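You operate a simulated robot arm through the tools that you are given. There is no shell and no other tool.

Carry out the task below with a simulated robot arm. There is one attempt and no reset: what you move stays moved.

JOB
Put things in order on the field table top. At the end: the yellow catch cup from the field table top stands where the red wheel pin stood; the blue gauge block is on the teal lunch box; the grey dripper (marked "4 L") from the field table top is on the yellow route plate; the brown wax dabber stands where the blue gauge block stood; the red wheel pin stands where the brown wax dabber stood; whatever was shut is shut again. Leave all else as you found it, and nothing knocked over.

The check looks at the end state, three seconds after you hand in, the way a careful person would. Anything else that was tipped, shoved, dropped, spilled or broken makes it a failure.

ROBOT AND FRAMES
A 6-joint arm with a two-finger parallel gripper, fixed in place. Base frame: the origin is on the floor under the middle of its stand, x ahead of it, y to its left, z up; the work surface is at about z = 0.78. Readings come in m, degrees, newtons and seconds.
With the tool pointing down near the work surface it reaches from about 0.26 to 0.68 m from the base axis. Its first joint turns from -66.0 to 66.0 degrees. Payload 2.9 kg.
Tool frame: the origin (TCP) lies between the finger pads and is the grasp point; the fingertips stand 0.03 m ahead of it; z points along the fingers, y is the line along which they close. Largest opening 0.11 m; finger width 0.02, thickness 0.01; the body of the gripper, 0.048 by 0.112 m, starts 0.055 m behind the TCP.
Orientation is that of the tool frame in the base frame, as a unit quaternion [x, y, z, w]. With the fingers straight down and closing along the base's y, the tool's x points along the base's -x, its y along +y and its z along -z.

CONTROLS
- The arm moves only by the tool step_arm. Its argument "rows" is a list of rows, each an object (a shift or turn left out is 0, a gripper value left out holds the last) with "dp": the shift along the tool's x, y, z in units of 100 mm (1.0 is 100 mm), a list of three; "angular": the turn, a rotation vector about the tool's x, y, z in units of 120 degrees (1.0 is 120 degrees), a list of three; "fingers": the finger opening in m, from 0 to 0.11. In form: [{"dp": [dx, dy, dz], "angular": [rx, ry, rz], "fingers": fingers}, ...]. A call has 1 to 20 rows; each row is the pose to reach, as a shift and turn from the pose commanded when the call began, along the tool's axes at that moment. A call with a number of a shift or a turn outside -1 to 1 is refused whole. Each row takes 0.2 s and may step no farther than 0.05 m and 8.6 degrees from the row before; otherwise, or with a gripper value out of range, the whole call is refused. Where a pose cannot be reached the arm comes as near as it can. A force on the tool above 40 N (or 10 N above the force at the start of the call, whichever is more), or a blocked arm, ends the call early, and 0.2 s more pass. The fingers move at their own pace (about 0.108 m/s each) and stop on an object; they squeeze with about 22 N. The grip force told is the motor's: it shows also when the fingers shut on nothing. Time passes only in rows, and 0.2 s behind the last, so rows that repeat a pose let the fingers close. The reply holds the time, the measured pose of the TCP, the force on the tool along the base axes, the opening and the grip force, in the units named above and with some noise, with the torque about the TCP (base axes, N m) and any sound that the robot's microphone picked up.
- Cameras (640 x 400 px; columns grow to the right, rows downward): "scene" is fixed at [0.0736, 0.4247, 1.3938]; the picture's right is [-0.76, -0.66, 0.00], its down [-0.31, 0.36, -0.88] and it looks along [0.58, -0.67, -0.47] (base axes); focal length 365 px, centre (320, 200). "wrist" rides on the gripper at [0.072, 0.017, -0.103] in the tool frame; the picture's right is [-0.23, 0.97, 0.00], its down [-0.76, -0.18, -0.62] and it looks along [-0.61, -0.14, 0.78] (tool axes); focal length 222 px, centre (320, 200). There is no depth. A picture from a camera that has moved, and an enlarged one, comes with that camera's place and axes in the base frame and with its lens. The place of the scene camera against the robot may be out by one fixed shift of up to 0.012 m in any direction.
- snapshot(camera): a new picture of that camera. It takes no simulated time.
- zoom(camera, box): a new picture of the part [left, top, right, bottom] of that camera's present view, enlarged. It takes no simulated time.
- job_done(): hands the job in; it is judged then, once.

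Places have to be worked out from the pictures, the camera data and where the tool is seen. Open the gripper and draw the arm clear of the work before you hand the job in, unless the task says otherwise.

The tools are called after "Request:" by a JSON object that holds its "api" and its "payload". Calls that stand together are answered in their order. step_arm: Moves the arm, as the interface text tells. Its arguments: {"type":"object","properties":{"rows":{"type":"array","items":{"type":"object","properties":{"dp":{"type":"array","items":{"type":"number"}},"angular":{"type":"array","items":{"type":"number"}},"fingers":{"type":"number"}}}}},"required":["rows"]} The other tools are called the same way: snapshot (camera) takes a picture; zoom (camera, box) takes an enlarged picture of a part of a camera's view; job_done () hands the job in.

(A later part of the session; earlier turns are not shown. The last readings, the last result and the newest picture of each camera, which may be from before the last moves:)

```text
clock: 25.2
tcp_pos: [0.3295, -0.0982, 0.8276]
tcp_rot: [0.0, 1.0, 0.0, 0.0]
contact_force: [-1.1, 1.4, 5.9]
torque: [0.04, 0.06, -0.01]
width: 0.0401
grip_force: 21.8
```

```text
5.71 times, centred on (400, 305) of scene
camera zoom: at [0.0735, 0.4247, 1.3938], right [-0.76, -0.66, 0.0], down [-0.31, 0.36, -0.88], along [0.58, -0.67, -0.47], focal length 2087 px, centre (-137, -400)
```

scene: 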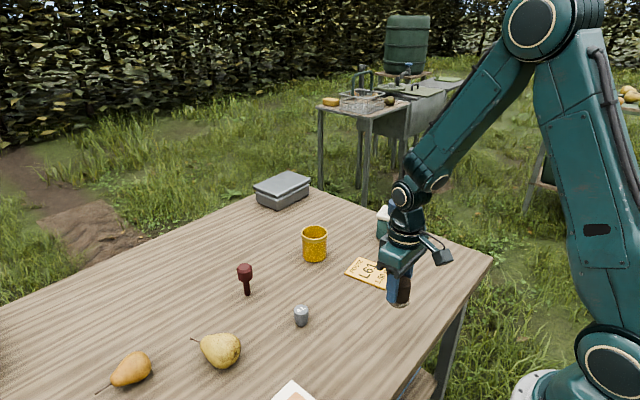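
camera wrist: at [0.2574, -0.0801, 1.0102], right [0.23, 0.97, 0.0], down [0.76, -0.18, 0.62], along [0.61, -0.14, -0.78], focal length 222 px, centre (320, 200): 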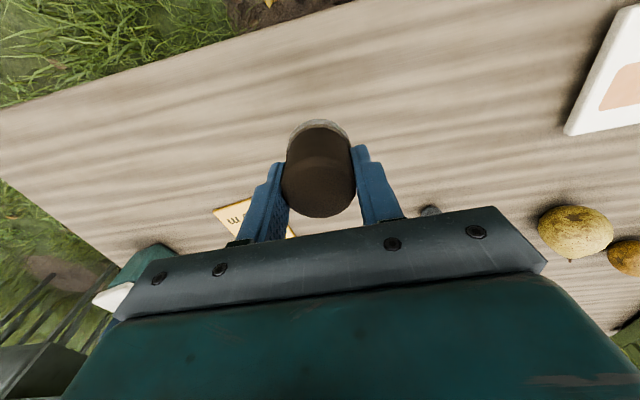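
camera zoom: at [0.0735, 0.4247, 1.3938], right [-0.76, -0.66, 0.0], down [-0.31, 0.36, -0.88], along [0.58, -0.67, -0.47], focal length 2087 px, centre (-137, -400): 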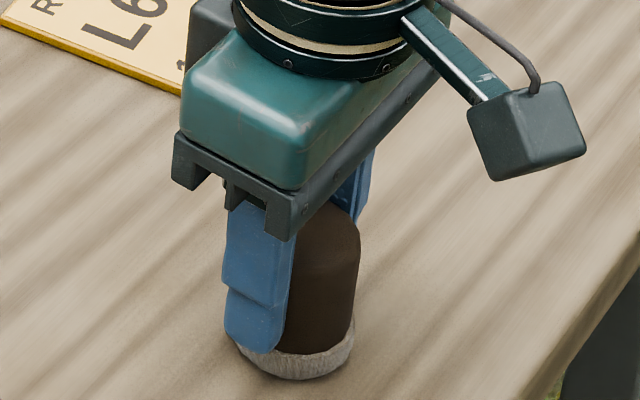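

Contact at about 6 N and the dabber is standing upright. Releasing and rising.

Request:
{"api": "step_arm", "payload": {"rows": [{"fingers": 0.046}, {"fingers": 0.06}, {"fingers": 0.08}, {"fingers": 0.1}, {"dp": [0, 0, -0.1], "fingers": 0.11}, {"dp": [0, 0, -0.5]}, {"dp": [0, 0, -0.95]}]}}

Request:
{"api": "zoom", "payload": {"camera": "scene", "box": [340, 220, 460, 350]}}

Request:
{"api": "zoom", "payload": {"camera": "wrist", "box": [240, 60, 400, 200]}}

```text
clock: 26.8
tcp_pos: [0.3278, -0.098, 0.9208]
tcp_rot: [-0.001, 1.0, 0.0, -0.001]
contact_force: [0.9, -0.1, 0.2]
torque: [0.03, 0.01, 0.01]
width: 0.1102
grip_force: 0.0
```

```text
3.08 times, centred on (400, 285) of scene
camera zoom: at [0.0736, 0.4247, 1.3938], right [-0.76, -0.66, 0.0], down [-0.31, 0.36, -0.88], along [0.58, -0.67, -0.47], focal length 1124 px, centre (74, -62)
```

zoom: 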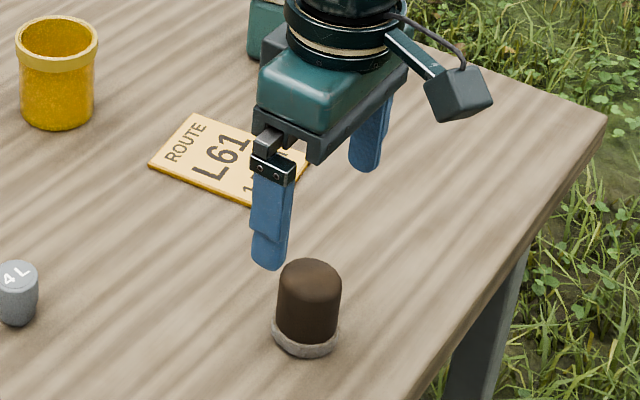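

```text
2.86 times, centred on (320, 130) of wrist
camera zoom: at [0.2559, -0.0802, 1.0245], right [0.23, 0.97, 0.0], down [0.76, -0.18, 0.62], along [0.61, -0.14, -0.78], focal length 635 px, centre (320, 400)
```

zoom: 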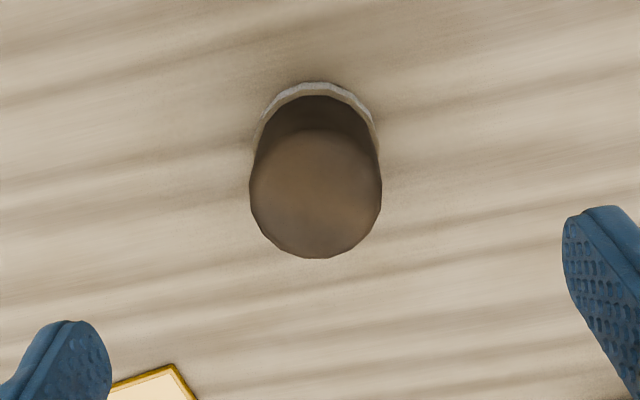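

The dabber stands at (0.329,-0.098). Now over to the red pin near (0.654,0.04); I'll approach at height to look at it first.

Request:
{"api": "step_arm", "payload": {"rows": [{"dp": [-0.3, 0.15, -0.2]}, {"dp": [-0.6, 0.3, -0.5]}, {"dp": [-0.95, 0.45, -0.6]}]}}

Request:
{"api": "step_arm", "payload": {"rows": [{"dp": [-0.4, 0.2, 0]}, {"dp": [-0.8, 0.4, 0]}, {"dp": [-0.95, 0.45, 0]}]}}

Request:
{"api": "snapshot", "payload": {"camera": "wrist"}}

Request:
{"api": "zoom", "payload": {"camera": "scene", "box": [210, 240, 330, 340]}}

```text
clock: 27.6
tcp_pos: [0.4238, -0.0523, 0.9834]
tcp_rot: [0.0, 1.0, 0.0, 0.001]
contact_force: [0.2, -0.9, -0.1]
torque: [-0.02, 0.04, -0.02]
width: 0.1099
grip_force: 0.0
```

```text
clock: 28.4
tcp_pos: [0.5189, -0.0065, 0.9833]
tcp_rot: [0.0, 1.0, 0.0, 0.0]
contact_force: [-0.2, 0.8, 0.4]
torque: [0.0, -0.01, 0.02]
width: 0.1102
grip_force: 0.0
```

```text
taken
camera wrist: at [0.4461, 0.01, 1.086], right [0.23, 0.97, 0.0], down [0.76, -0.18, 0.62], along [0.61, -0.14, -0.78], focal length 222 px, centre (320, 200)
```

wrist: 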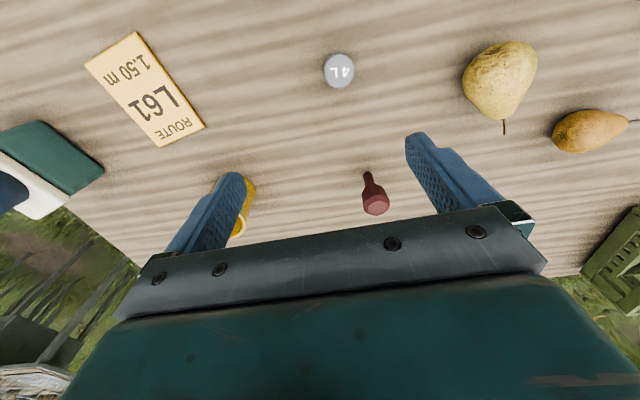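

```text
4.00 times, centred on (270, 290) of scene
camera zoom: at [0.0736, 0.4247, 1.3938], right [-0.76, -0.66, 0.0], down [-0.31, 0.36, -0.88], along [0.58, -0.67, -0.47], focal length 1461 px, centre (520, -160)
```

zoom: 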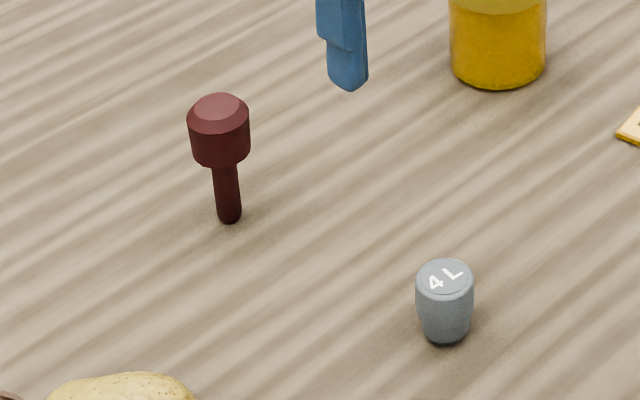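

The pin has a wider head (≈0.036 dia, z≈0.834–0.865) on a thin shaft, and stands at about (0.650,0.043). It could tip easily, so I'll position over it at a safe height and measure carefully.

Request:
{"api": "step_arm", "payload": {"rows": [{"dp": [-0.35, 0.15, 0]}, {"dp": [-0.7, 0.3, 0]}, {"dp": [-0.95, 0.4, 0]}]}}

Request:
{"api": "step_arm", "payload": {"rows": [{"dp": [-0.2, 0.06, 0]}, {"dp": [-0.36, 0.11, 0]}, {"dp": [-0.36, 0.11, 0.0]}]}}

Request:
{"api": "snapshot", "payload": {"camera": "wrist"}}

Request:
{"api": "zoom", "payload": {"camera": "wrist", "box": [240, 60, 400, 200]}}

Request:
{"api": "zoom", "payload": {"camera": "scene", "box": [180, 190, 320, 320]}}

```text
clock: 29.2
tcp_pos: [0.6135, 0.031, 0.9831]
tcp_rot: [-0.001, 1.0, 0.0, -0.001]
contact_force: [-0.8, -0.1, 0.7]
torque: [0.02, -0.04, 0.02]
width: 0.1099
grip_force: 0.1
```

```text
clock: 30.0
tcp_pos: [0.6492, 0.0423, 0.9824]
tcp_rot: [0.0, 1.0, 0.0, 0.001]
contact_force: [0.3, -0.1, -0.3]
torque: [0.02, 0.02, 0.0]
width: 0.11
grip_force: 0.0
```

```text
taken
camera wrist: at [0.5768, 0.0599, 1.0858], right [0.23, 0.97, 0.0], down [0.76, -0.18, 0.62], along [0.61, -0.14, -0.78], focal length 222 px, centre (320, 200)
```

wrist: 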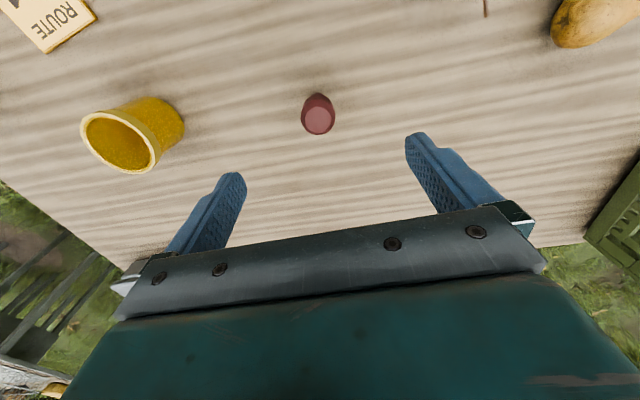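

```text
2.86 times, centred on (320, 130) of wrist
camera zoom: at [0.5768, 0.0599, 1.0858], right [0.23, 0.97, 0.0], down [0.76, -0.18, 0.62], along [0.61, -0.14, -0.78], focal length 635 px, centre (320, 400)
```

zoom: 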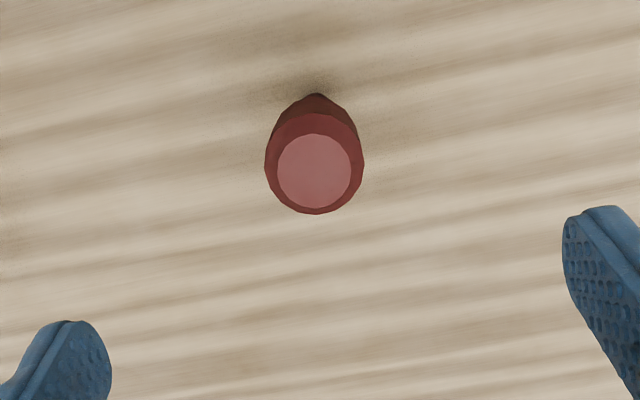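

```text
3.08 times, centred on (250, 255) of scene
camera zoom: at [0.0736, 0.4247, 1.3938], right [-0.76, -0.66, 0.0], down [-0.31, 0.36, -0.88], along [0.58, -0.67, -0.47], focal length 1124 px, centre (535, 31)
```

zoom: 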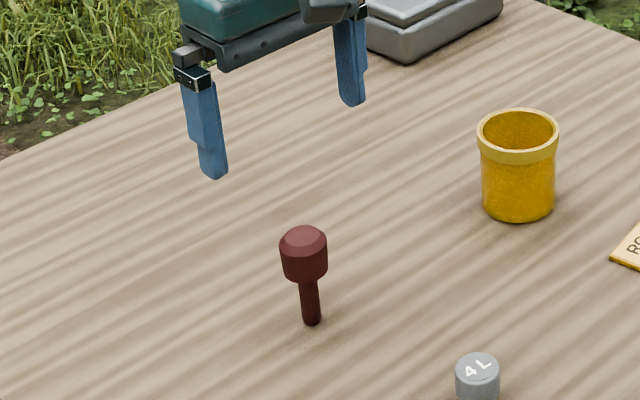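

The pin is about 2 mm to the -y side of the tool axis and aligned in x. I'll shift by that and lower to just above the head for a recheck.

Request:
{"api": "step_arm", "payload": {"rows": [{"dp": [0, -0.02, 0.25]}, {"dp": [0, -0.02, 0.5]}, {"dp": [0, -0.02, 0.75]}]}}

Request:
{"api": "zoom", "payload": {"camera": "wrist", "box": [220, 80, 420, 220]}}

Request:
{"api": "zoom", "payload": {"camera": "scene", "box": [200, 210, 300, 310]}}

```text
clock: 30.8
tcp_pos: [0.6501, 0.0413, 0.9073]
tcp_rot: [-0.001, 1.0, -0.001, 0.0]
contact_force: [0.2, 0.2, 0.3]
torque: [-0.02, 0.0, 0.0]
width: 0.11
grip_force: 0.1
```

```text
2.86 times, centred on (320, 150) of wrist
camera zoom: at [0.5781, 0.0585, 1.0104], right [0.23, 0.97, 0.0], down [0.76, -0.18, 0.62], along [0.61, -0.14, -0.78], focal length 635 px, centre (320, 343)
```

zoom: 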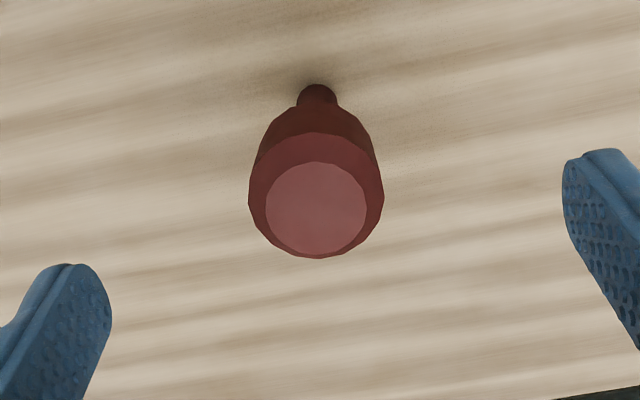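

```text
4.00 times, centred on (250, 260) of scene
camera zoom: at [0.0736, 0.4247, 1.3938], right [-0.76, -0.66, 0.0], down [-0.31, 0.36, -0.88], along [0.58, -0.67, -0.47], focal length 1461 px, centre (600, -40)
```

zoom: 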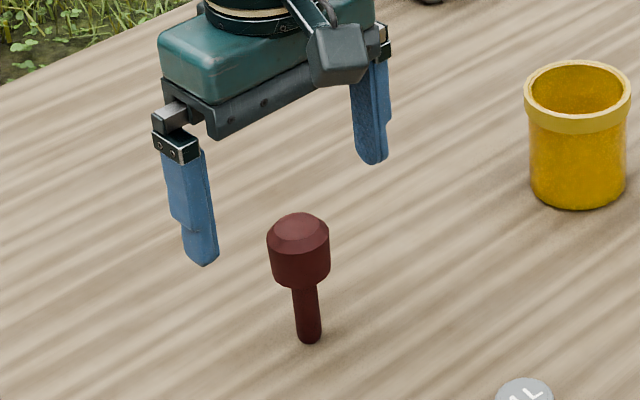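

Only about 1 mm off in y. I'll correct that, descend so the pads straddle the head (TCP z ≈ 0.85), and partly close to check symmetry.

Request:
{"api": "step_arm", "payload": {"rows": [{"dp": [0, -0.01, 0.2]}, {"dp": [0, -0.01, 0.4]}, {"dp": [0, -0.01, 0.57], "fingers": 0.09}, {"dp": [0, -0.01, 0.57], "fingers": 0.055}, {"dp": [0, -0.01, 0.57], "fingers": 0.055}]}}

Request:
{"api": "zoom", "payload": {"camera": "wrist", "box": [220, 100, 420, 240]}}

Request:
{"api": "zoom", "payload": {"camera": "scene", "box": [200, 220, 300, 310]}}

```text
clock: 32.0
tcp_pos: [0.6502, 0.0389, 0.8515]
tcp_rot: [-0.001, 1.0, 0.0, 0.0]
contact_force: [-0.5, 0.9, -0.1]
torque: [0.03, 0.03, 0.03]
width: 0.0551
grip_force: 0.2
```

```text
2.86 times, centred on (320, 170) of wrist
camera zoom: at [0.5776, 0.057, 0.954], right [0.23, 0.97, 0.0], down [0.76, -0.18, 0.62], along [0.61, -0.14, -0.78], focal length 635 px, centre (320, 286)
```

zoom: 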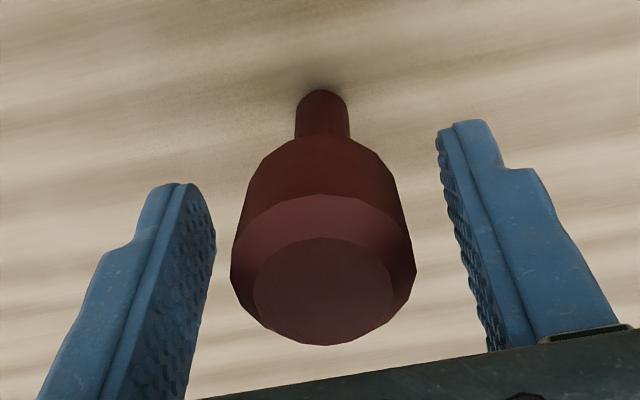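

```text
4.44 times, centred on (250, 265) of scene
camera zoom: at [0.0736, 0.4247, 1.3938], right [-0.76, -0.66, 0.0], down [-0.31, 0.36, -0.88], along [0.58, -0.67, -0.47], focal length 1624 px, centre (631, -89)
```

zoom: 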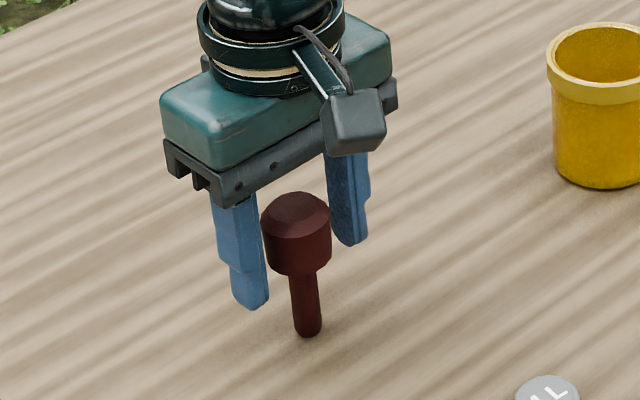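

Centred within a millimetre. Closing in small increments, then holding to let the grip settle.

Request:
{"api": "step_arm", "payload": {"rows": [{"dp": [0, 0.004, 0], "fingers": 0.046}, {"dp": [0, 0.004, 0], "fingers": 0.041}, {"dp": [0, 0.004, 0], "fingers": 0.038}, {"dp": [0, 0.004, 0], "fingers": 0.035}, {"dp": [0, 0.004, 0], "fingers": 0.0}, {"dp": [0, 0.004, 0], "fingers": 0.0}, {"dp": [0, 0.004, 0], "fingers": 0.0}]}}

Request:
{"api": "zoom", "payload": {"camera": "wrist", "box": [220, 100, 420, 240]}}

Request:
{"api": "zoom", "payload": {"camera": "scene", "box": [200, 220, 300, 310]}}

```text
clock: 33.6
tcp_pos: [0.6494, 0.0391, 0.8499]
tcp_rot: [0.0, 1.0, 0.0, 0.0]
contact_force: [0.4, -0.1, 0.9]
torque: [-0.01, -0.05, 0.0]
width: 0.0348
grip_force: 22.2
```

```text
2.86 times, centred on (320, 170) of wrist
camera zoom: at [0.5779, 0.0577, 0.9537], right [0.23, 0.97, 0.0], down [0.76, -0.18, 0.62], along [0.61, -0.14, -0.78], focal length 635 px, centre (320, 286)
```

zoom: 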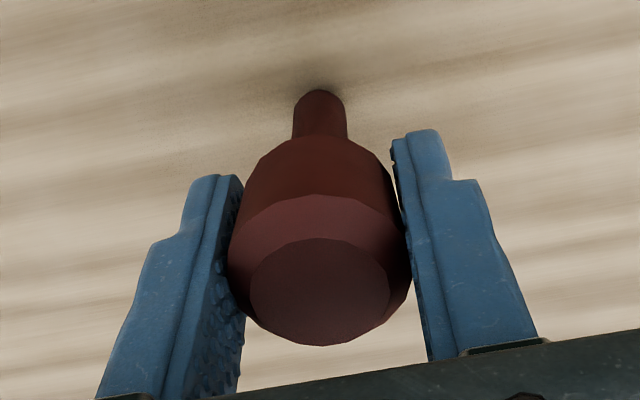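

```text
4.44 times, centred on (250, 265) of scene
camera zoom: at [0.0736, 0.4247, 1.3938], right [-0.76, -0.66, 0.0], down [-0.31, 0.36, -0.88], along [0.58, -0.67, -0.47], focal length 1624 px, centre (631, -89)
```

zoom: 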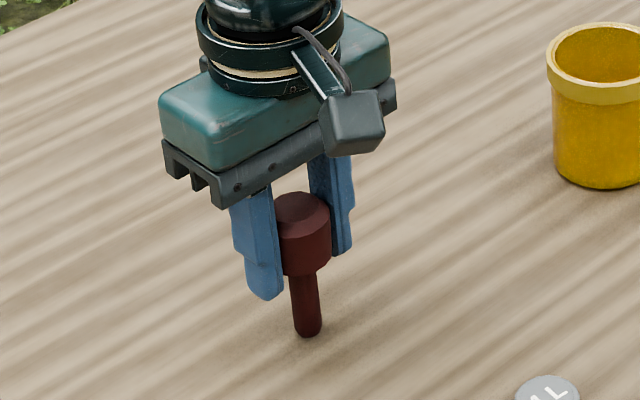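

Held upright (width 0.0348), so the pin spot is P ≈ (0.650,0.0395) with grasp TCP z ≈ 0.8495. Lifting and carrying it toward the dabber's old spot.

Request:
{"api": "step_arm", "payload": {"rows": [{"dp": [0, 0, -0.1]}, {"dp": [0, 0, -0.35]}, {"dp": [0, 0, -0.7]}, {"dp": [0, 0, -1.0]}]}}

Request:
{"api": "zoom", "payload": {"camera": "scene", "box": [190, 170, 310, 310]}}

Request:
{"api": "step_arm", "payload": {"rows": [{"dp": [0.15, -0.2, 0]}, {"dp": [0.4, -0.5, 0]}, {"dp": [0.6, -0.78, 0]}, {"dp": [0.745, -0.9525, 0]}]}}

Request:
{"api": "step_arm", "payload": {"rows": [{"dp": [0.25, -0.32, 0]}, {"dp": [0.5, -0.64, 0]}, {"dp": [0.745, -0.9525, 0]}]}}

Request:
{"api": "snapshot", "payload": {"camera": "scene"}}

```text
clock: 34.6
tcp_pos: [0.6505, 0.04, 0.95]
tcp_rot: [0.0, 1.0, 0.0, -0.001]
contact_force: [0.1, -0.8, -1.4]
torque: [-0.01, -0.02, 0.03]
width: 0.0346
grip_force: 22.3
```

```text
2.86 times, centred on (250, 240) of scene
camera zoom: at [0.0736, 0.4247, 1.3938], right [-0.76, -0.66, 0.0], down [-0.31, 0.36, -0.88], along [0.58, -0.67, -0.47], focal length 1044 px, centre (520, 86)
```

zoom: 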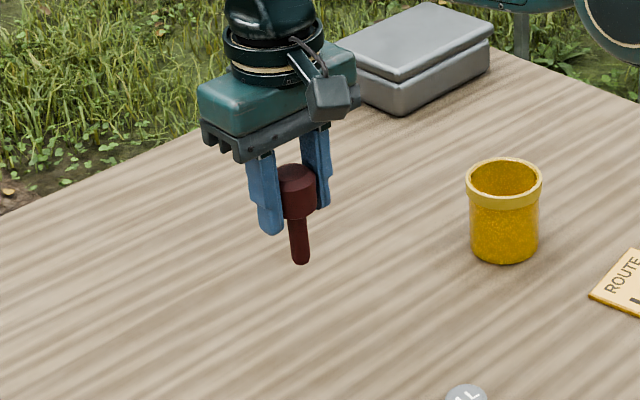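

```text
clock: 35.6
tcp_pos: [0.5748, -0.0549, 0.9505]
tcp_rot: [-0.001, 1.0, 0.001, 0.0]
contact_force: [0.7, 0.3, -0.4]
torque: [-0.02, 0.0, 0.02]
width: 0.0346
grip_force: 22.5
```

```text
clock: 36.4
tcp_pos: [0.5025, -0.1507, 0.9533]
tcp_rot: [-0.002, 1.0, -0.001, 0.0]
contact_force: [0.5, -0.5, -1.0]
torque: [0.03, 0.01, -0.02]
width: 0.0346
grip_force: 22.4
```

```text
taken
```

scene: 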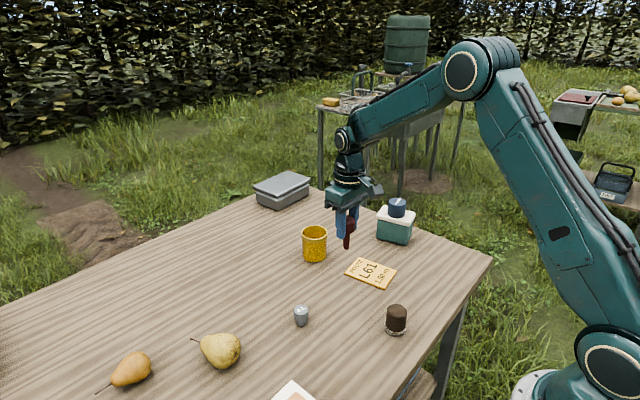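

The pin hangs straight. Continuing to the dabber's old spot.

Request:
{"api": "step_arm", "payload": {"rows": [{"dp": [0.25, -0.32, 0]}, {"dp": [0.5, -0.64, 0]}, {"dp": [0.745, -0.9525, 0]}]}}

Request:
{"api": "step_arm", "payload": {"rows": [{"dp": [0.25, -0.32, 0]}, {"dp": [0.5, -0.64, 0]}, {"dp": [0.68, -0.86, 0]}, {"dp": [0.745, -0.945, 0]}, {"dp": [0.745, -0.945, 0]}]}}

Request:
{"api": "snapshot", "payload": {"camera": "wrist"}}

Request:
{"api": "zoom", "payload": {"camera": "scene", "box": [380, 160, 500, 290]}}

```text
clock: 37.2
tcp_pos: [0.4276, -0.2445, 0.9517]
tcp_rot: [-0.001, 1.0, 0.0, 0.0]
contact_force: [0.8, 0.2, -0.9]
torque: [0.01, -0.01, -0.03]
width: 0.0345
grip_force: 21.7
```

```text
clock: 38.4
tcp_pos: [0.3529, -0.3403, 0.9502]
tcp_rot: [-0.001, 1.0, 0.0, -0.001]
contact_force: [-0.3, 0.3, -1.4]
torque: [0.03, 0.01, 0.0]
width: 0.0344
grip_force: 21.7
```

```text
taken
camera wrist: at [0.2805, -0.3231, 1.0529], right [0.23, 0.97, 0.0], down [0.76, -0.18, 0.62], along [0.61, -0.14, -0.78], focal length 222 px, centre (320, 200)
```

wrist: 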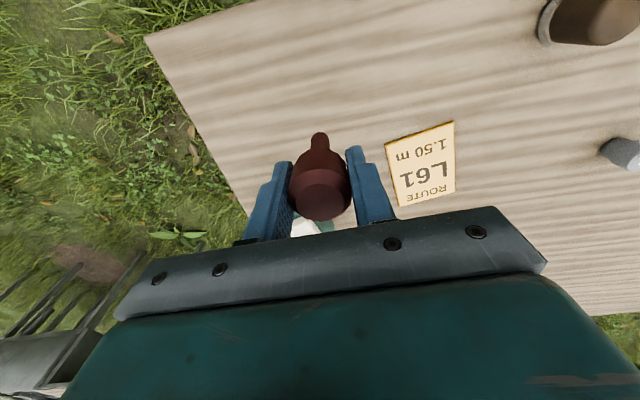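

```text
3.08 times, centred on (440, 225) of scene
camera zoom: at [0.0736, 0.4246, 1.3938], right [-0.76, -0.66, 0.0], down [-0.31, 0.36, -0.88], along [0.58, -0.67, -0.47], focal length 1124 px, centre (-49, 123)
```

zoom: 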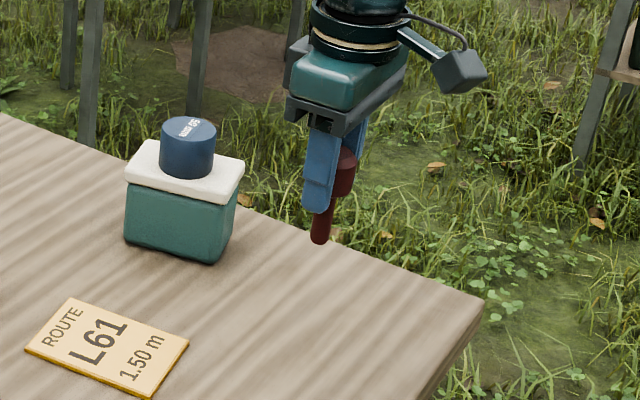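

Over the spot at (0.353,-0.340). Lowering to about 3 mm above the expected touch height.

Request:
{"api": "step_arm", "payload": {"rows": [{"dp": [0, 0, 0.3]}, {"dp": [0, 0, 0.6]}, {"dp": [0, 0, 0.8]}, {"dp": [0, 0, 0.92]}, {"dp": [0, 0, 0.97]}, {"dp": [0, 0, 0.97]}]}}

Request:
{"api": "zoom", "payload": {"camera": "scene", "box": [400, 220, 470, 290]}}

Request:
{"api": "snapshot", "payload": {"camera": "wrist"}}

```text
clock: 39.8
tcp_pos: [0.3523, -0.3399, 0.8544]
tcp_rot: [0.0, 1.0, 0.0, 0.0]
contact_force: [0.5, 0.2, -0.8]
torque: [-0.01, 0.0, 0.0]
width: 0.0346
grip_force: 22.1
```

```text
5.71 times, centred on (435, 255) of scene
camera zoom: at [0.0736, 0.4247, 1.3938], right [-0.76, -0.66, 0.0], down [-0.31, 0.36, -0.88], along [0.58, -0.67, -0.47], focal length 2087 px, centre (-337, -114)
```

zoom: 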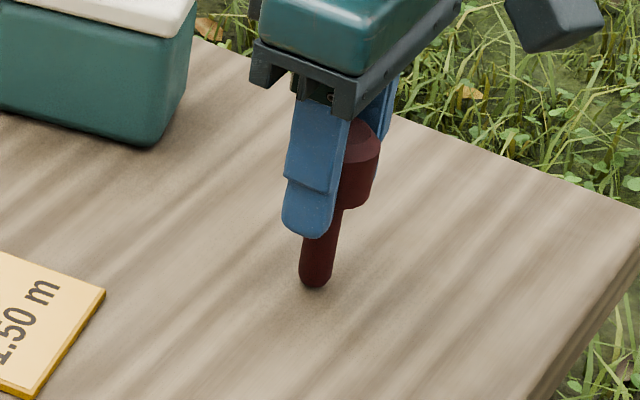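

```text
taken
camera wrist: at [0.2805, -0.3228, 0.9566], right [0.23, 0.97, 0.0], down [0.76, -0.18, 0.62], along [0.61, -0.14, -0.78], focal length 222 px, centre (320, 200)
```

wrist: 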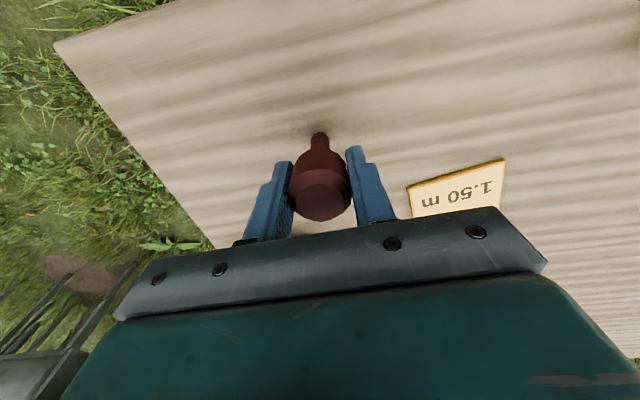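

Positions match. Lowering in 1 mm steps until touch.

Request:
{"api": "step_arm", "payload": {"rows": [{"dp": [0, 0, 0.01]}, {"dp": [0, 0, 0.02]}, {"dp": [0, 0, 0.02]}]}}

```text
clock: 40.6
tcp_pos: [0.3527, -0.3396, 0.8512]
tcp_rot: [-0.001, 1.0, 0.0, -0.001]
contact_force: [-0.6, 0.2, -0.5]
torque: [-0.03, -0.01, 0.0]
width: 0.0343
grip_force: 22.1
```

Request:
{"api": "step_arm", "payload": {"rows": [{"dp": [0, 0, 0.008]}, {"dp": [0, 0, 0.008]}]}}

```text
clock: 41.2
tcp_pos: [0.3539, -0.34, 0.85]
tcp_rot: [-0.001, 1.0, 0.0, 0.0]
contact_force: [-0.9, 0.0, -0.1]
torque: [0.02, -0.02, 0.03]
width: 0.0345
grip_force: 22.0
```

No firm touch yet; I'm going down half a millimetre more.

Request:
{"api": "step_arm", "payload": {"rows": [{"dp": [0, 0, 0.005]}, {"dp": [0, 0, 0.005]}]}}

```text
clock: 41.8
tcp_pos: [0.3524, -0.3393, 0.8508]
tcp_rot: [-0.001, 1.0, 0.001, 0.0]
contact_force: [-0.5, 1.0, 4.5]
torque: [0.03, 0.08, 0.01]
width: 0.0345
grip_force: 21.6
```

Touching at about 4.5 N. Opening slowly and watching the pin.

Request:
{"api": "step_arm", "payload": {"rows": [{"fingers": 0.037}, {"fingers": 0.04}, {"fingers": 0.045}, {"fingers": 0.055}, {"fingers": 0.055}]}}

Request:
{"api": "zoom", "payload": {"camera": "wrist", "box": [220, 100, 420, 240]}}

Request:
{"api": "zoom", "payload": {"camera": "scene", "box": [400, 220, 470, 290]}}

```text
clock: 43.0
tcp_pos: [0.353, -0.3393, 0.8516]
tcp_rot: [-0.001, 1.0, 0.0, 0.0]
contact_force: [0.4, 0.4, 0.0]
torque: [0.0, -0.01, 0.0]
width: 0.055
grip_force: 0.1
```

```text
2.86 times, centred on (320, 170) of wrist
camera zoom: at [0.2804, -0.3228, 0.9534], right [0.23, 0.97, 0.0], down [0.76, -0.18, 0.62], along [0.61, -0.14, -0.78], focal length 635 px, centre (320, 286)
```

zoom: 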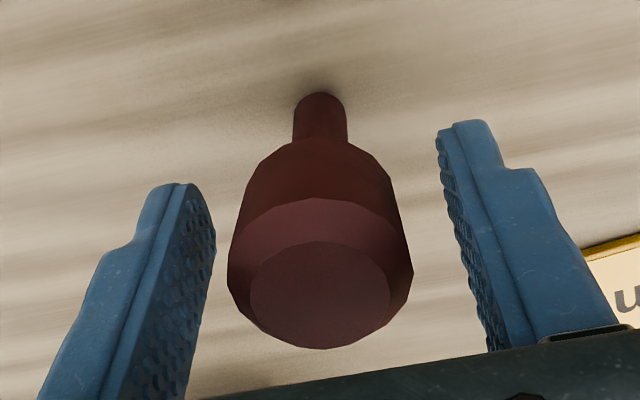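

```text
5.71 times, centred on (435, 255) of scene
camera zoom: at [0.0736, 0.4247, 1.3938], right [-0.76, -0.66, 0.0], down [-0.31, 0.36, -0.88], along [0.58, -0.67, -0.47], focal length 2087 px, centre (-337, -114)
```

zoom: 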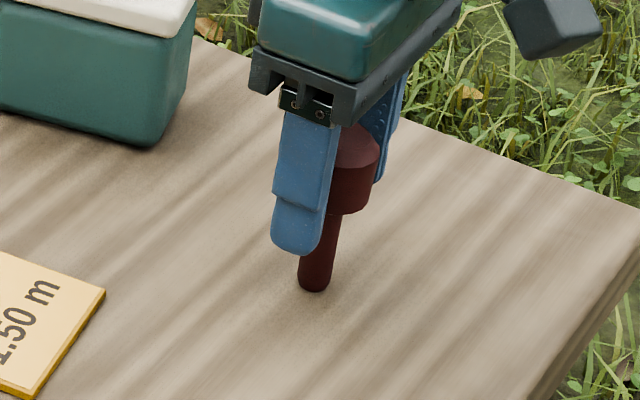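

The pin stands freely and looks the same as it did at its first spot. Opening wider and rising straight up.

Request:
{"api": "step_arm", "payload": {"rows": [{"fingers": 0.075}, {"fingers": 0.095}, {"fingers": 0.095}, {"dp": [0, 0, -0.2], "fingers": 0.095}, {"dp": [0, 0, -0.5]}, {"dp": [0, 0, -0.95]}]}}

Request:
{"api": "zoom", "payload": {"camera": "wrist", "box": [240, 60, 400, 200]}}

Request:
{"api": "zoom", "payload": {"camera": "scene", "box": [380, 210, 490, 290]}}

```text
clock: 44.4
tcp_pos: [0.3533, -0.3378, 0.9471]
tcp_rot: [0.0, 1.0, -0.001, -0.002]
contact_force: [-0.1, 0.4, 0.2]
torque: [0.0, -0.02, -0.04]
width: 0.0951
grip_force: 0.1
```

```text
2.86 times, centred on (320, 130) of wrist
camera zoom: at [0.2811, -0.3214, 1.0503], right [0.23, 0.97, 0.0], down [0.76, -0.18, 0.62], along [0.61, -0.14, -0.78], focal length 635 px, centre (320, 400)
```

zoom: 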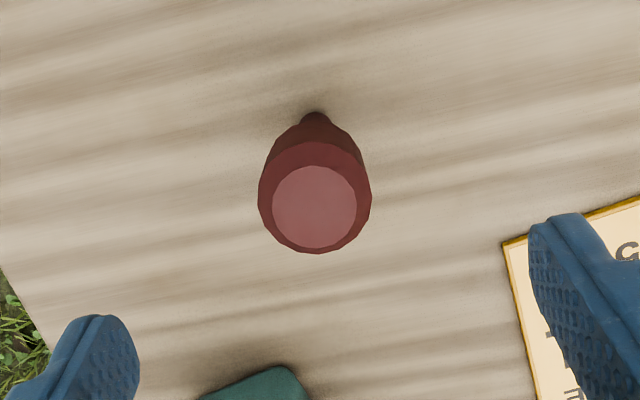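

```text
5.00 times, centred on (435, 250) of scene
camera zoom: at [0.0736, 0.4247, 1.3938], right [-0.76, -0.66, 0.0], down [-0.31, 0.36, -0.88], along [0.58, -0.67, -0.47], focal length 1826 px, centre (-255, -50)
```

zoom: 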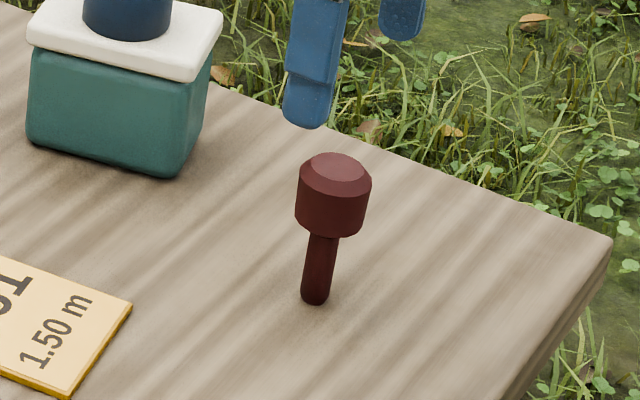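

The pin is placed at (0.353,-0.340) and standing. Next is the cup, triangulated at about (0.627,-0.180) with rim z ≈ 0.857; I'll move above it.

Request:
{"api": "step_arm", "payload": {"rows": [{"dp": [-0.1, 0.06, -0.2], "fingers": 0.11}, {"dp": [-0.5, 0.29, -0.25]}, {"dp": [-0.91, 0.53, -0.25]}]}}

Request:
{"api": "step_arm", "payload": {"rows": [{"dp": [-0.4, 0.23, 0]}, {"dp": [-0.8, 0.46, 0]}, {"dp": [-0.91, 0.53, 0]}]}}

Request:
{"api": "step_arm", "payload": {"rows": [{"dp": [-0.4, 0.23, 0]}, {"dp": [-0.8, 0.46, 0]}, {"dp": [-0.91, 0.53, 0]}]}}

Request:
{"api": "snapshot", "payload": {"camera": "wrist"}}

Request:
{"api": "zoom", "payload": {"camera": "wrist", "box": [220, 60, 420, 200]}}

Request:
{"api": "zoom", "payload": {"camera": "scene", "box": [270, 190, 380, 280]}}

```text
clock: 45.2
tcp_pos: [0.4474, -0.284, 0.9706]
tcp_rot: [0.001, 1.0, 0.0, 0.0]
contact_force: [0.9, 0.9, -0.1]
torque: [0.05, 0.01, -0.01]
width: 0.11
grip_force: 0.0
```

```text
clock: 46.0
tcp_pos: [0.5362, -0.2319, 0.9722]
tcp_rot: [0.0, 1.0, 0.0, 0.001]
contact_force: [0.3, -0.3, -0.2]
torque: [0.03, 0.03, 0.01]
width: 0.1102
grip_force: 0.0
```

```text
clock: 46.8
tcp_pos: [0.6272, -0.1795, 0.9692]
tcp_rot: [0.0, 1.0, 0.0, 0.0]
contact_force: [-0.5, 0.0, 0.8]
torque: [-0.01, 0.03, -0.01]
width: 0.1099
grip_force: 0.1
```

```text
taken
camera wrist: at [0.5543, -0.1625, 1.0721], right [0.23, 0.97, 0.0], down [0.76, -0.18, 0.62], along [0.61, -0.14, -0.78], focal length 222 px, centre (320, 200)
```

wrist: 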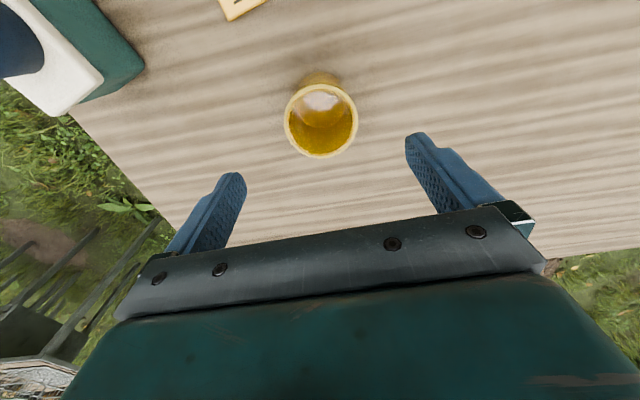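

```text
2.86 times, centred on (320, 130) of wrist
camera zoom: at [0.5543, -0.1625, 1.0721], right [0.23, 0.97, 0.0], down [0.76, -0.18, 0.62], along [0.61, -0.14, -0.78], focal length 635 px, centre (320, 400)
```

zoom: 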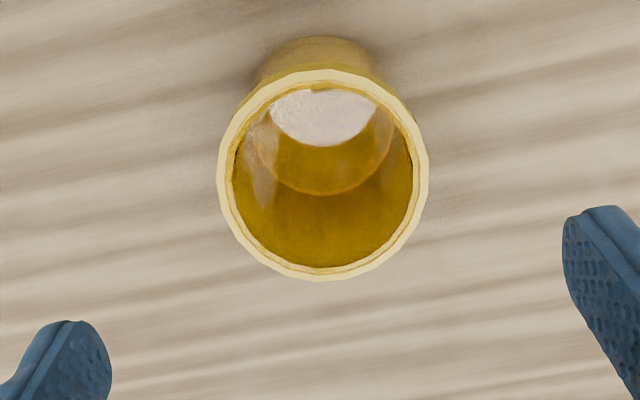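

```text
4.44 times, centred on (325, 235) of scene
camera zoom: at [0.0736, 0.4247, 1.3938], right [-0.76, -0.66, 0.0], down [-0.31, 0.36, -0.88], along [0.58, -0.67, -0.47], focal length 1624 px, centre (298, 44)
```

zoom: 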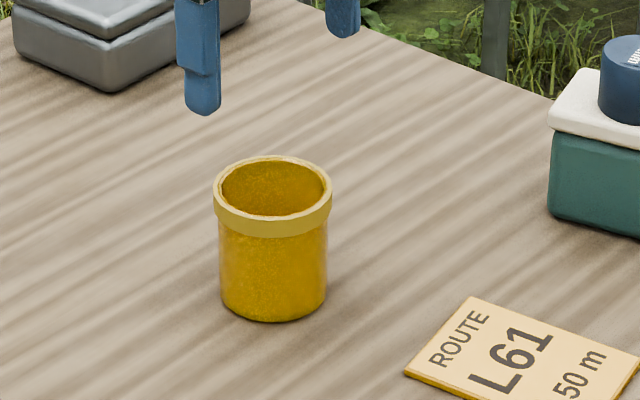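

The cup holds a clear liquid, so it has to travel slowly and level. It's centred at about (0.627,-0.1785) with rim diameter ≈ 0.072; I'll descend around the rim band with TCP z ≈ 0.838.

Request:
{"api": "step_arm", "payload": {"rows": [{"dp": [0, 0.01, 0.3]}, {"dp": [0, 0.01, 0.6]}, {"dp": [0, 0.01, 0.85]}]}}

Request:
{"api": "zoom", "payload": {"camera": "wrist", "box": [200, 80, 440, 240]}}

Request:
{"api": "zoom", "payload": {"camera": "scene", "box": [270, 190, 380, 280]}}

```text
clock: 47.6
tcp_pos: [0.6249, -0.1793, 0.8853]
tcp_rot: [0.0, 1.0, 0.0, 0.0]
contact_force: [0.3, 0.4, -0.3]
torque: [0.0, 0.01, 0.02]
width: 0.1102
grip_force: 0.1
```

```text
2.50 times, centred on (320, 160) of wrist
camera zoom: at [0.5527, -0.1619, 0.9884], right [0.23, 0.97, 0.0], down [0.76, -0.18, 0.62], along [0.61, -0.14, -0.78], focal length 555 px, centre (320, 300)
```

zoom: 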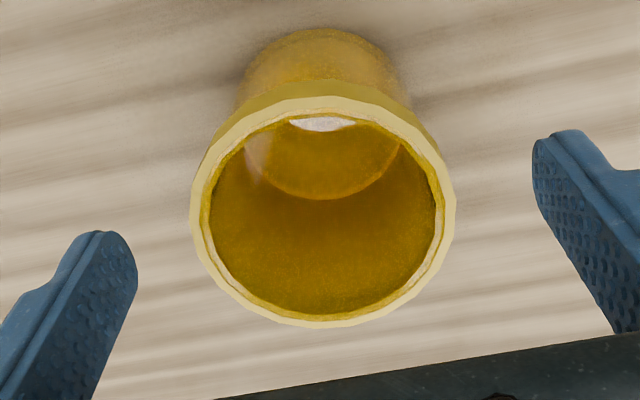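

```text
4.44 times, centred on (325, 235) of scene
camera zoom: at [0.0736, 0.4247, 1.3938], right [-0.76, -0.66, 0.0], down [-0.31, 0.36, -0.88], along [0.58, -0.67, -0.47], focal length 1624 px, centre (298, 44)
```

zoom: 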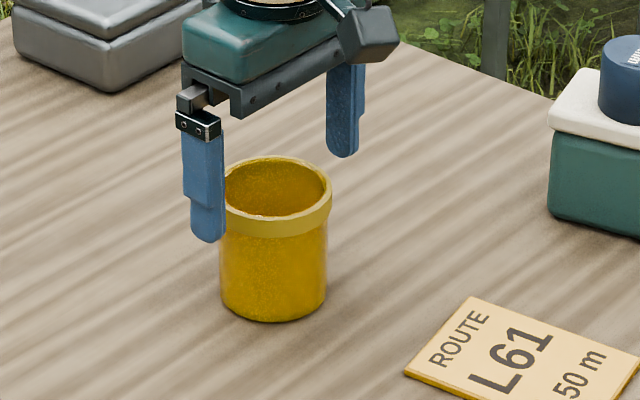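

Still centred (rim z ≈ 0.856). Descending to grip height and pre-closing to 0.085 for a symmetry check.

Request:
{"api": "step_arm", "payload": {"rows": [{"dp": [0, 0.005, 0.2]}, {"dp": [0, 0.005, 0.4]}, {"dp": [0, 0.005, 0.47]}, {"dp": [0, 0.005, 0.47], "fingers": 0.085}, {"dp": [0, 0.005, 0.47], "fingers": 0.085}]}}

Request:
{"api": "zoom", "payload": {"camera": "wrist", "box": [200, 80, 440, 240]}}

Request:
{"api": "zoom", "payload": {"camera": "scene", "box": [270, 190, 380, 280]}}

```text
clock: 48.8
tcp_pos: [0.6252, -0.1806, 0.8387]
tcp_rot: [-0.001, 1.0, 0.0, 0.0]
contact_force: [0.6, 0.0, -0.2]
torque: [-0.01, -0.01, -0.02]
width: 0.0849
grip_force: 0.0
```

```text
2.50 times, centred on (320, 160) of wrist
camera zoom: at [0.5525, -0.1621, 0.9421], right [0.23, 0.97, 0.0], down [0.76, -0.18, 0.62], along [0.61, -0.14, -0.78], focal length 555 px, centre (320, 300)
```

zoom: 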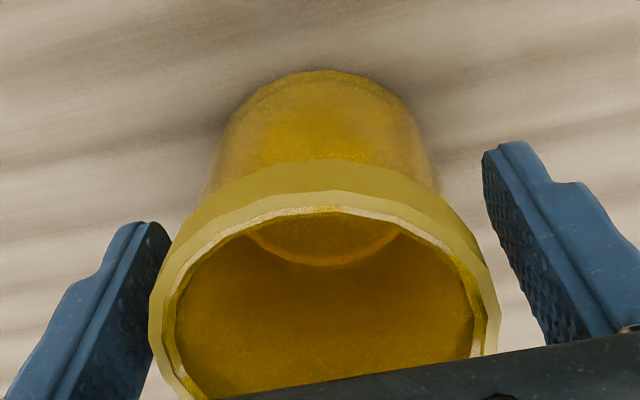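

```text
4.44 times, centred on (325, 235) of scene
camera zoom: at [0.0736, 0.4247, 1.3938], right [-0.76, -0.66, 0.0], down [-0.31, 0.36, -0.88], along [0.58, -0.67, -0.47], focal length 1624 px, centre (298, 44)
```

zoom: 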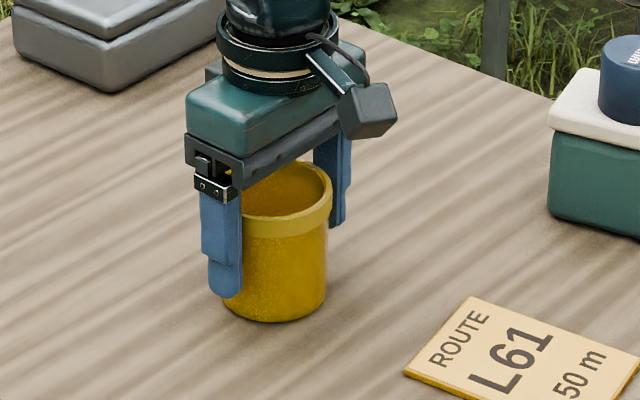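

Good. Shifting 1 mm in +y and closing in small increments so the liquid isn't jolted.

Request:
{"api": "step_arm", "payload": {"rows": [{"dp": [0, 0.01, 0], "fingers": 0.08}, {"dp": [0, 0.01, 0], "fingers": 0.077}, {"dp": [0, 0.01, 0], "fingers": 0.075}, {"dp": [0, 0.01, 0], "fingers": 0.073}, {"dp": [0, 0.01, 0], "fingers": 0.071}, {"dp": [0, 0.01, 0], "fingers": 0.069}, {"dp": [0, 0.01, 0], "fingers": 0.06}, {"dp": [0, 0.01, 0], "fingers": 0.0}, {"dp": [0, 0.01, 0], "fingers": 0.0}]}}

Request:
{"api": "zoom", "payload": {"camera": "scene", "box": [270, 190, 380, 280]}}

Request:
{"api": "zoom", "payload": {"camera": "wrist", "box": [200, 80, 440, 240]}}

```text
clock: 50.8
tcp_pos: [0.6254, -0.1782, 0.8382]
tcp_rot: [-0.001, 1.0, 0.0, 0.0]
contact_force: [-1.1, 0.8, 0.2]
torque: [0.02, 0.0, 0.02]
width: 0.0671
grip_force: 22.0
```

```text
4.44 times, centred on (325, 235) of scene
camera zoom: at [0.0736, 0.4247, 1.3938], right [-0.76, -0.66, 0.0], down [-0.31, 0.36, -0.88], along [0.58, -0.67, -0.47], focal length 1624 px, centre (298, 44)
```

zoom: 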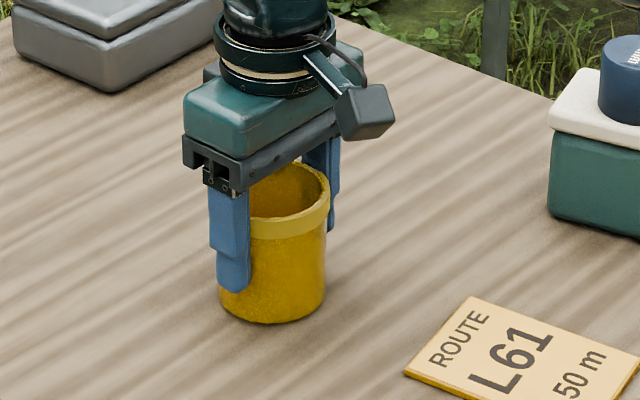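

```text
2.50 times, centred on (320, 160) of wrist
camera zoom: at [0.553, -0.1606, 0.9417], right [0.23, 0.97, 0.0], down [0.76, -0.18, 0.62], along [0.61, -0.14, -0.78], focal length 555 px, centre (320, 300)
```

zoom: 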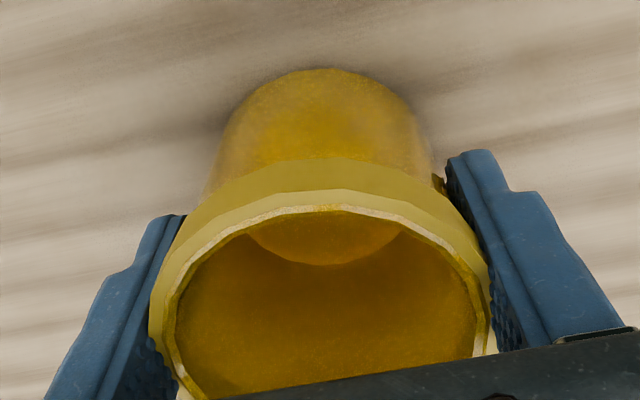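

Gripped at 0.067 m. Lifting slowly with a soft start, about 5 cm.

Request:
{"api": "step_arm", "payload": {"rows": [{"dp": [0, 0, -0.01]}, {"dp": [0, 0, -0.03]}, {"dp": [0, 0, -0.06]}, {"dp": [0, 0, -0.1]}, {"dp": [0, 0, -0.15]}, {"dp": [0, 0, -0.2]}, {"dp": [0, 0, -0.26]}, {"dp": [0, 0, -0.32]}, {"dp": [0, 0, -0.38]}, {"dp": [0, 0, -0.43]}, {"dp": [0, 0, -0.47]}, {"dp": [0, 0, -0.49]}, {"dp": [0, 0, -0.5]}, {"dp": [0, 0, -0.5]}]}}

Request:
{"api": "zoom", "payload": {"camera": "scene", "box": [270, 170, 380, 280]}}

Request:
{"api": "snapshot", "payload": {"camera": "wrist"}}

```text
clock: 53.8
tcp_pos: [0.6255, -0.178, 0.8895]
tcp_rot: [0.0, 1.0, 0.0, 0.0]
contact_force: [-1.6, -0.2, 0.5]
torque: [0.01, 0.05, 0.02]
width: 0.0673
grip_force: 22.1
```

```text
3.64 times, centred on (325, 225) of scene
camera zoom: at [0.0736, 0.4247, 1.3938], right [-0.76, -0.66, 0.0], down [-0.31, 0.36, -0.88], along [0.58, -0.67, -0.47], focal length 1328 px, centre (302, 109)
```

zoom: 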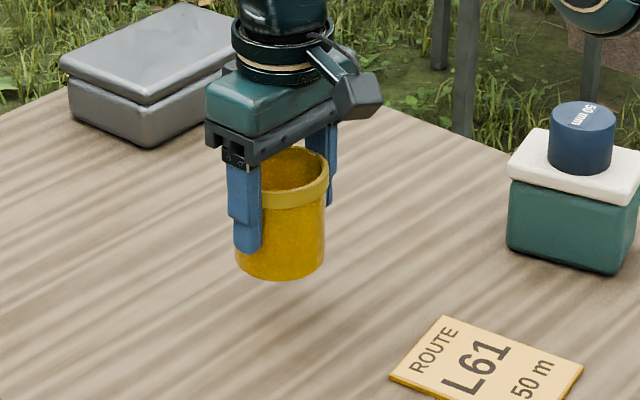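

```text
taken
camera wrist: at [0.5534, -0.1609, 0.992], right [0.23, 0.97, 0.0], down [0.76, -0.18, 0.62], along [0.61, -0.14, -0.78], focal length 222 px, centre (320, 200)
```

wrist: 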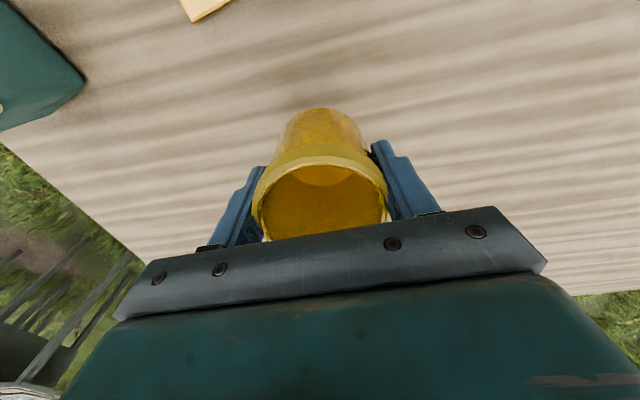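

Level and secure. Carrying it slowly toward P in gentle increments.

Request:
{"api": "step_arm", "payload": {"rows": [{"dp": [-0.001, 0.01, 0]}, {"dp": [-0.003, 0.03, 0]}, {"dp": [-0.007, 0.06, 0]}, {"dp": [-0.011, 0.1, 0]}, {"dp": [-0.017, 0.15, 0]}, {"dp": [-0.024, 0.21, 0]}, {"dp": [-0.031, 0.27, 0]}, {"dp": [-0.037, 0.33, 0]}, {"dp": [-0.044, 0.39, 0]}, {"dp": [-0.051, 0.45, 0]}, {"dp": [-0.058, 0.51, 0]}, {"dp": [-0.064, 0.57, 0]}, {"dp": [-0.071, 0.63, 0]}, {"dp": [-0.078, 0.69, 0]}, {"dp": [-0.083, 0.74, 0]}, {"dp": [-0.087, 0.77, 0]}, {"dp": [-0.089, 0.79, 0]}, {"dp": [-0.09, 0.8, 0]}]}}

Request:
{"api": "step_arm", "payload": {"rows": [{"dp": [-0.001, 0.01, 0]}, {"dp": [-0.003, 0.03, 0]}, {"dp": [-0.007, 0.06, 0]}, {"dp": [-0.011, 0.1, 0]}, {"dp": [-0.017, 0.15, 0]}, {"dp": [-0.024, 0.21, 0]}, {"dp": [-0.031, 0.27, 0]}, {"dp": [-0.037, 0.33, 0]}, {"dp": [-0.044, 0.39, 0]}, {"dp": [-0.051, 0.45, 0]}, {"dp": [-0.058, 0.51, 0]}, {"dp": [-0.064, 0.57, 0]}, {"dp": [-0.071, 0.63, 0]}, {"dp": [-0.078, 0.69, 0]}, {"dp": [-0.083, 0.74, 0]}, {"dp": [-0.087, 0.77, 0]}, {"dp": [-0.089, 0.79, 0]}, {"dp": [-0.09, 0.8, 0]}]}}

Request:
{"api": "snapshot", "payload": {"camera": "scene"}}

```text
clock: 57.6
tcp_pos: [0.6334, -0.0978, 0.8887]
tcp_rot: [0.0, 1.0, 0.0, 0.001]
contact_force: [0.5, -0.4, -0.6]
torque: [0.02, 0.02, 0.03]
width: 0.0672
grip_force: 21.7
```

```text
clock: 61.4
tcp_pos: [0.6431, -0.0185, 0.8887]
tcp_rot: [0.001, 1.0, 0.0, 0.0]
contact_force: [-0.4, 0.3, 0.4]
torque: [0.01, 0.0, 0.05]
width: 0.067
grip_force: 22.2
```

```text
taken
```

scene: 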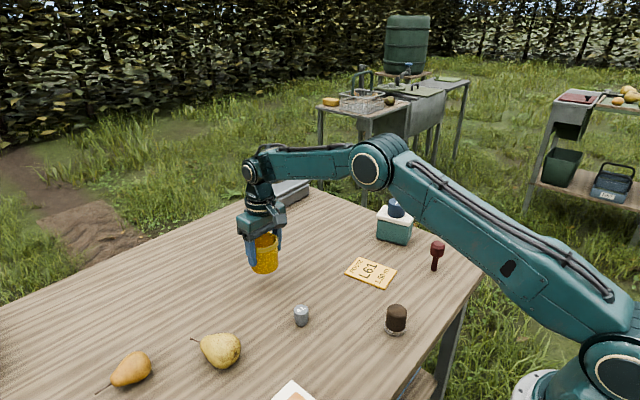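

Nearly there. Moving the last ~58 mm to P, allowing for the ~1.5 mm offset of the cup centre from the TCP in x.

Request:
{"api": "step_arm", "payload": {"rows": [{"dp": [-0.001, 0.01, 0]}, {"dp": [-0.003, 0.03, 0]}, {"dp": [-0.006, 0.06, 0]}, {"dp": [-0.01, 0.1, 0]}, {"dp": [-0.015, 0.15, 0]}, {"dp": [-0.02, 0.21, 0]}, {"dp": [-0.025, 0.27, 0]}, {"dp": [-0.03, 0.33, 0]}, {"dp": [-0.035, 0.39, 0]}, {"dp": [-0.04, 0.45, 0]}, {"dp": [-0.045, 0.5, 0]}, {"dp": [-0.048, 0.54, 0]}, {"dp": [-0.05, 0.565, 0]}, {"dp": [-0.052, 0.578, 0]}, {"dp": [-0.052, 0.58, 0]}, {"dp": [-0.052, 0.58, 0]}]}}

Request:
{"api": "snapshot", "payload": {"camera": "wrist"}}

Request:
{"api": "zoom", "payload": {"camera": "scene", "box": [200, 200, 310, 310]}}

```text
clock: 64.8
tcp_pos: [0.6484, 0.0395, 0.8887]
tcp_rot: [-0.001, 1.0, 0.001, 0.0]
contact_force: [-0.3, 0.0, -0.2]
torque: [0.01, -0.01, 0.0]
width: 0.0671
grip_force: 22.1
```

```text
taken
camera wrist: at [0.5765, 0.0574, 0.9918], right [0.23, 0.97, 0.0], down [0.76, -0.18, 0.62], along [0.61, -0.14, -0.78], focal length 222 px, centre (320, 200)
```

wrist: 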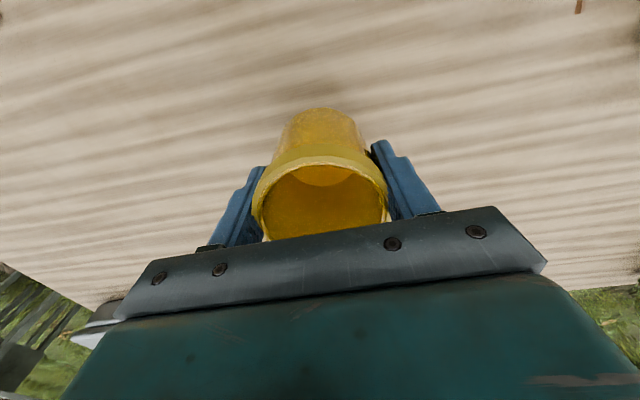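

```text
3.64 times, centred on (255, 255) of scene
camera zoom: at [0.0736, 0.4247, 1.3938], right [-0.76, -0.66, 0.0], down [-0.31, 0.36, -0.88], along [0.58, -0.67, -0.47], focal length 1328 px, centre (556, 0)
```

zoom: 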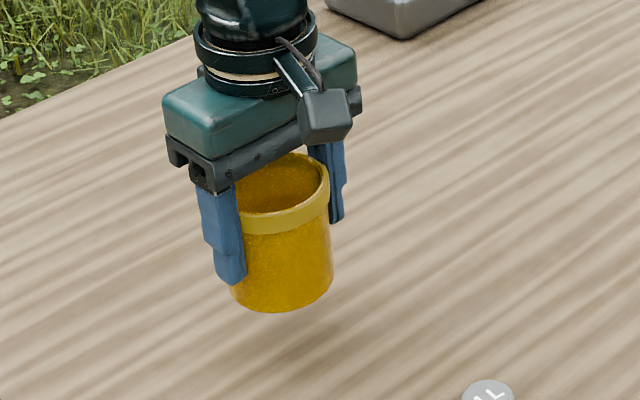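

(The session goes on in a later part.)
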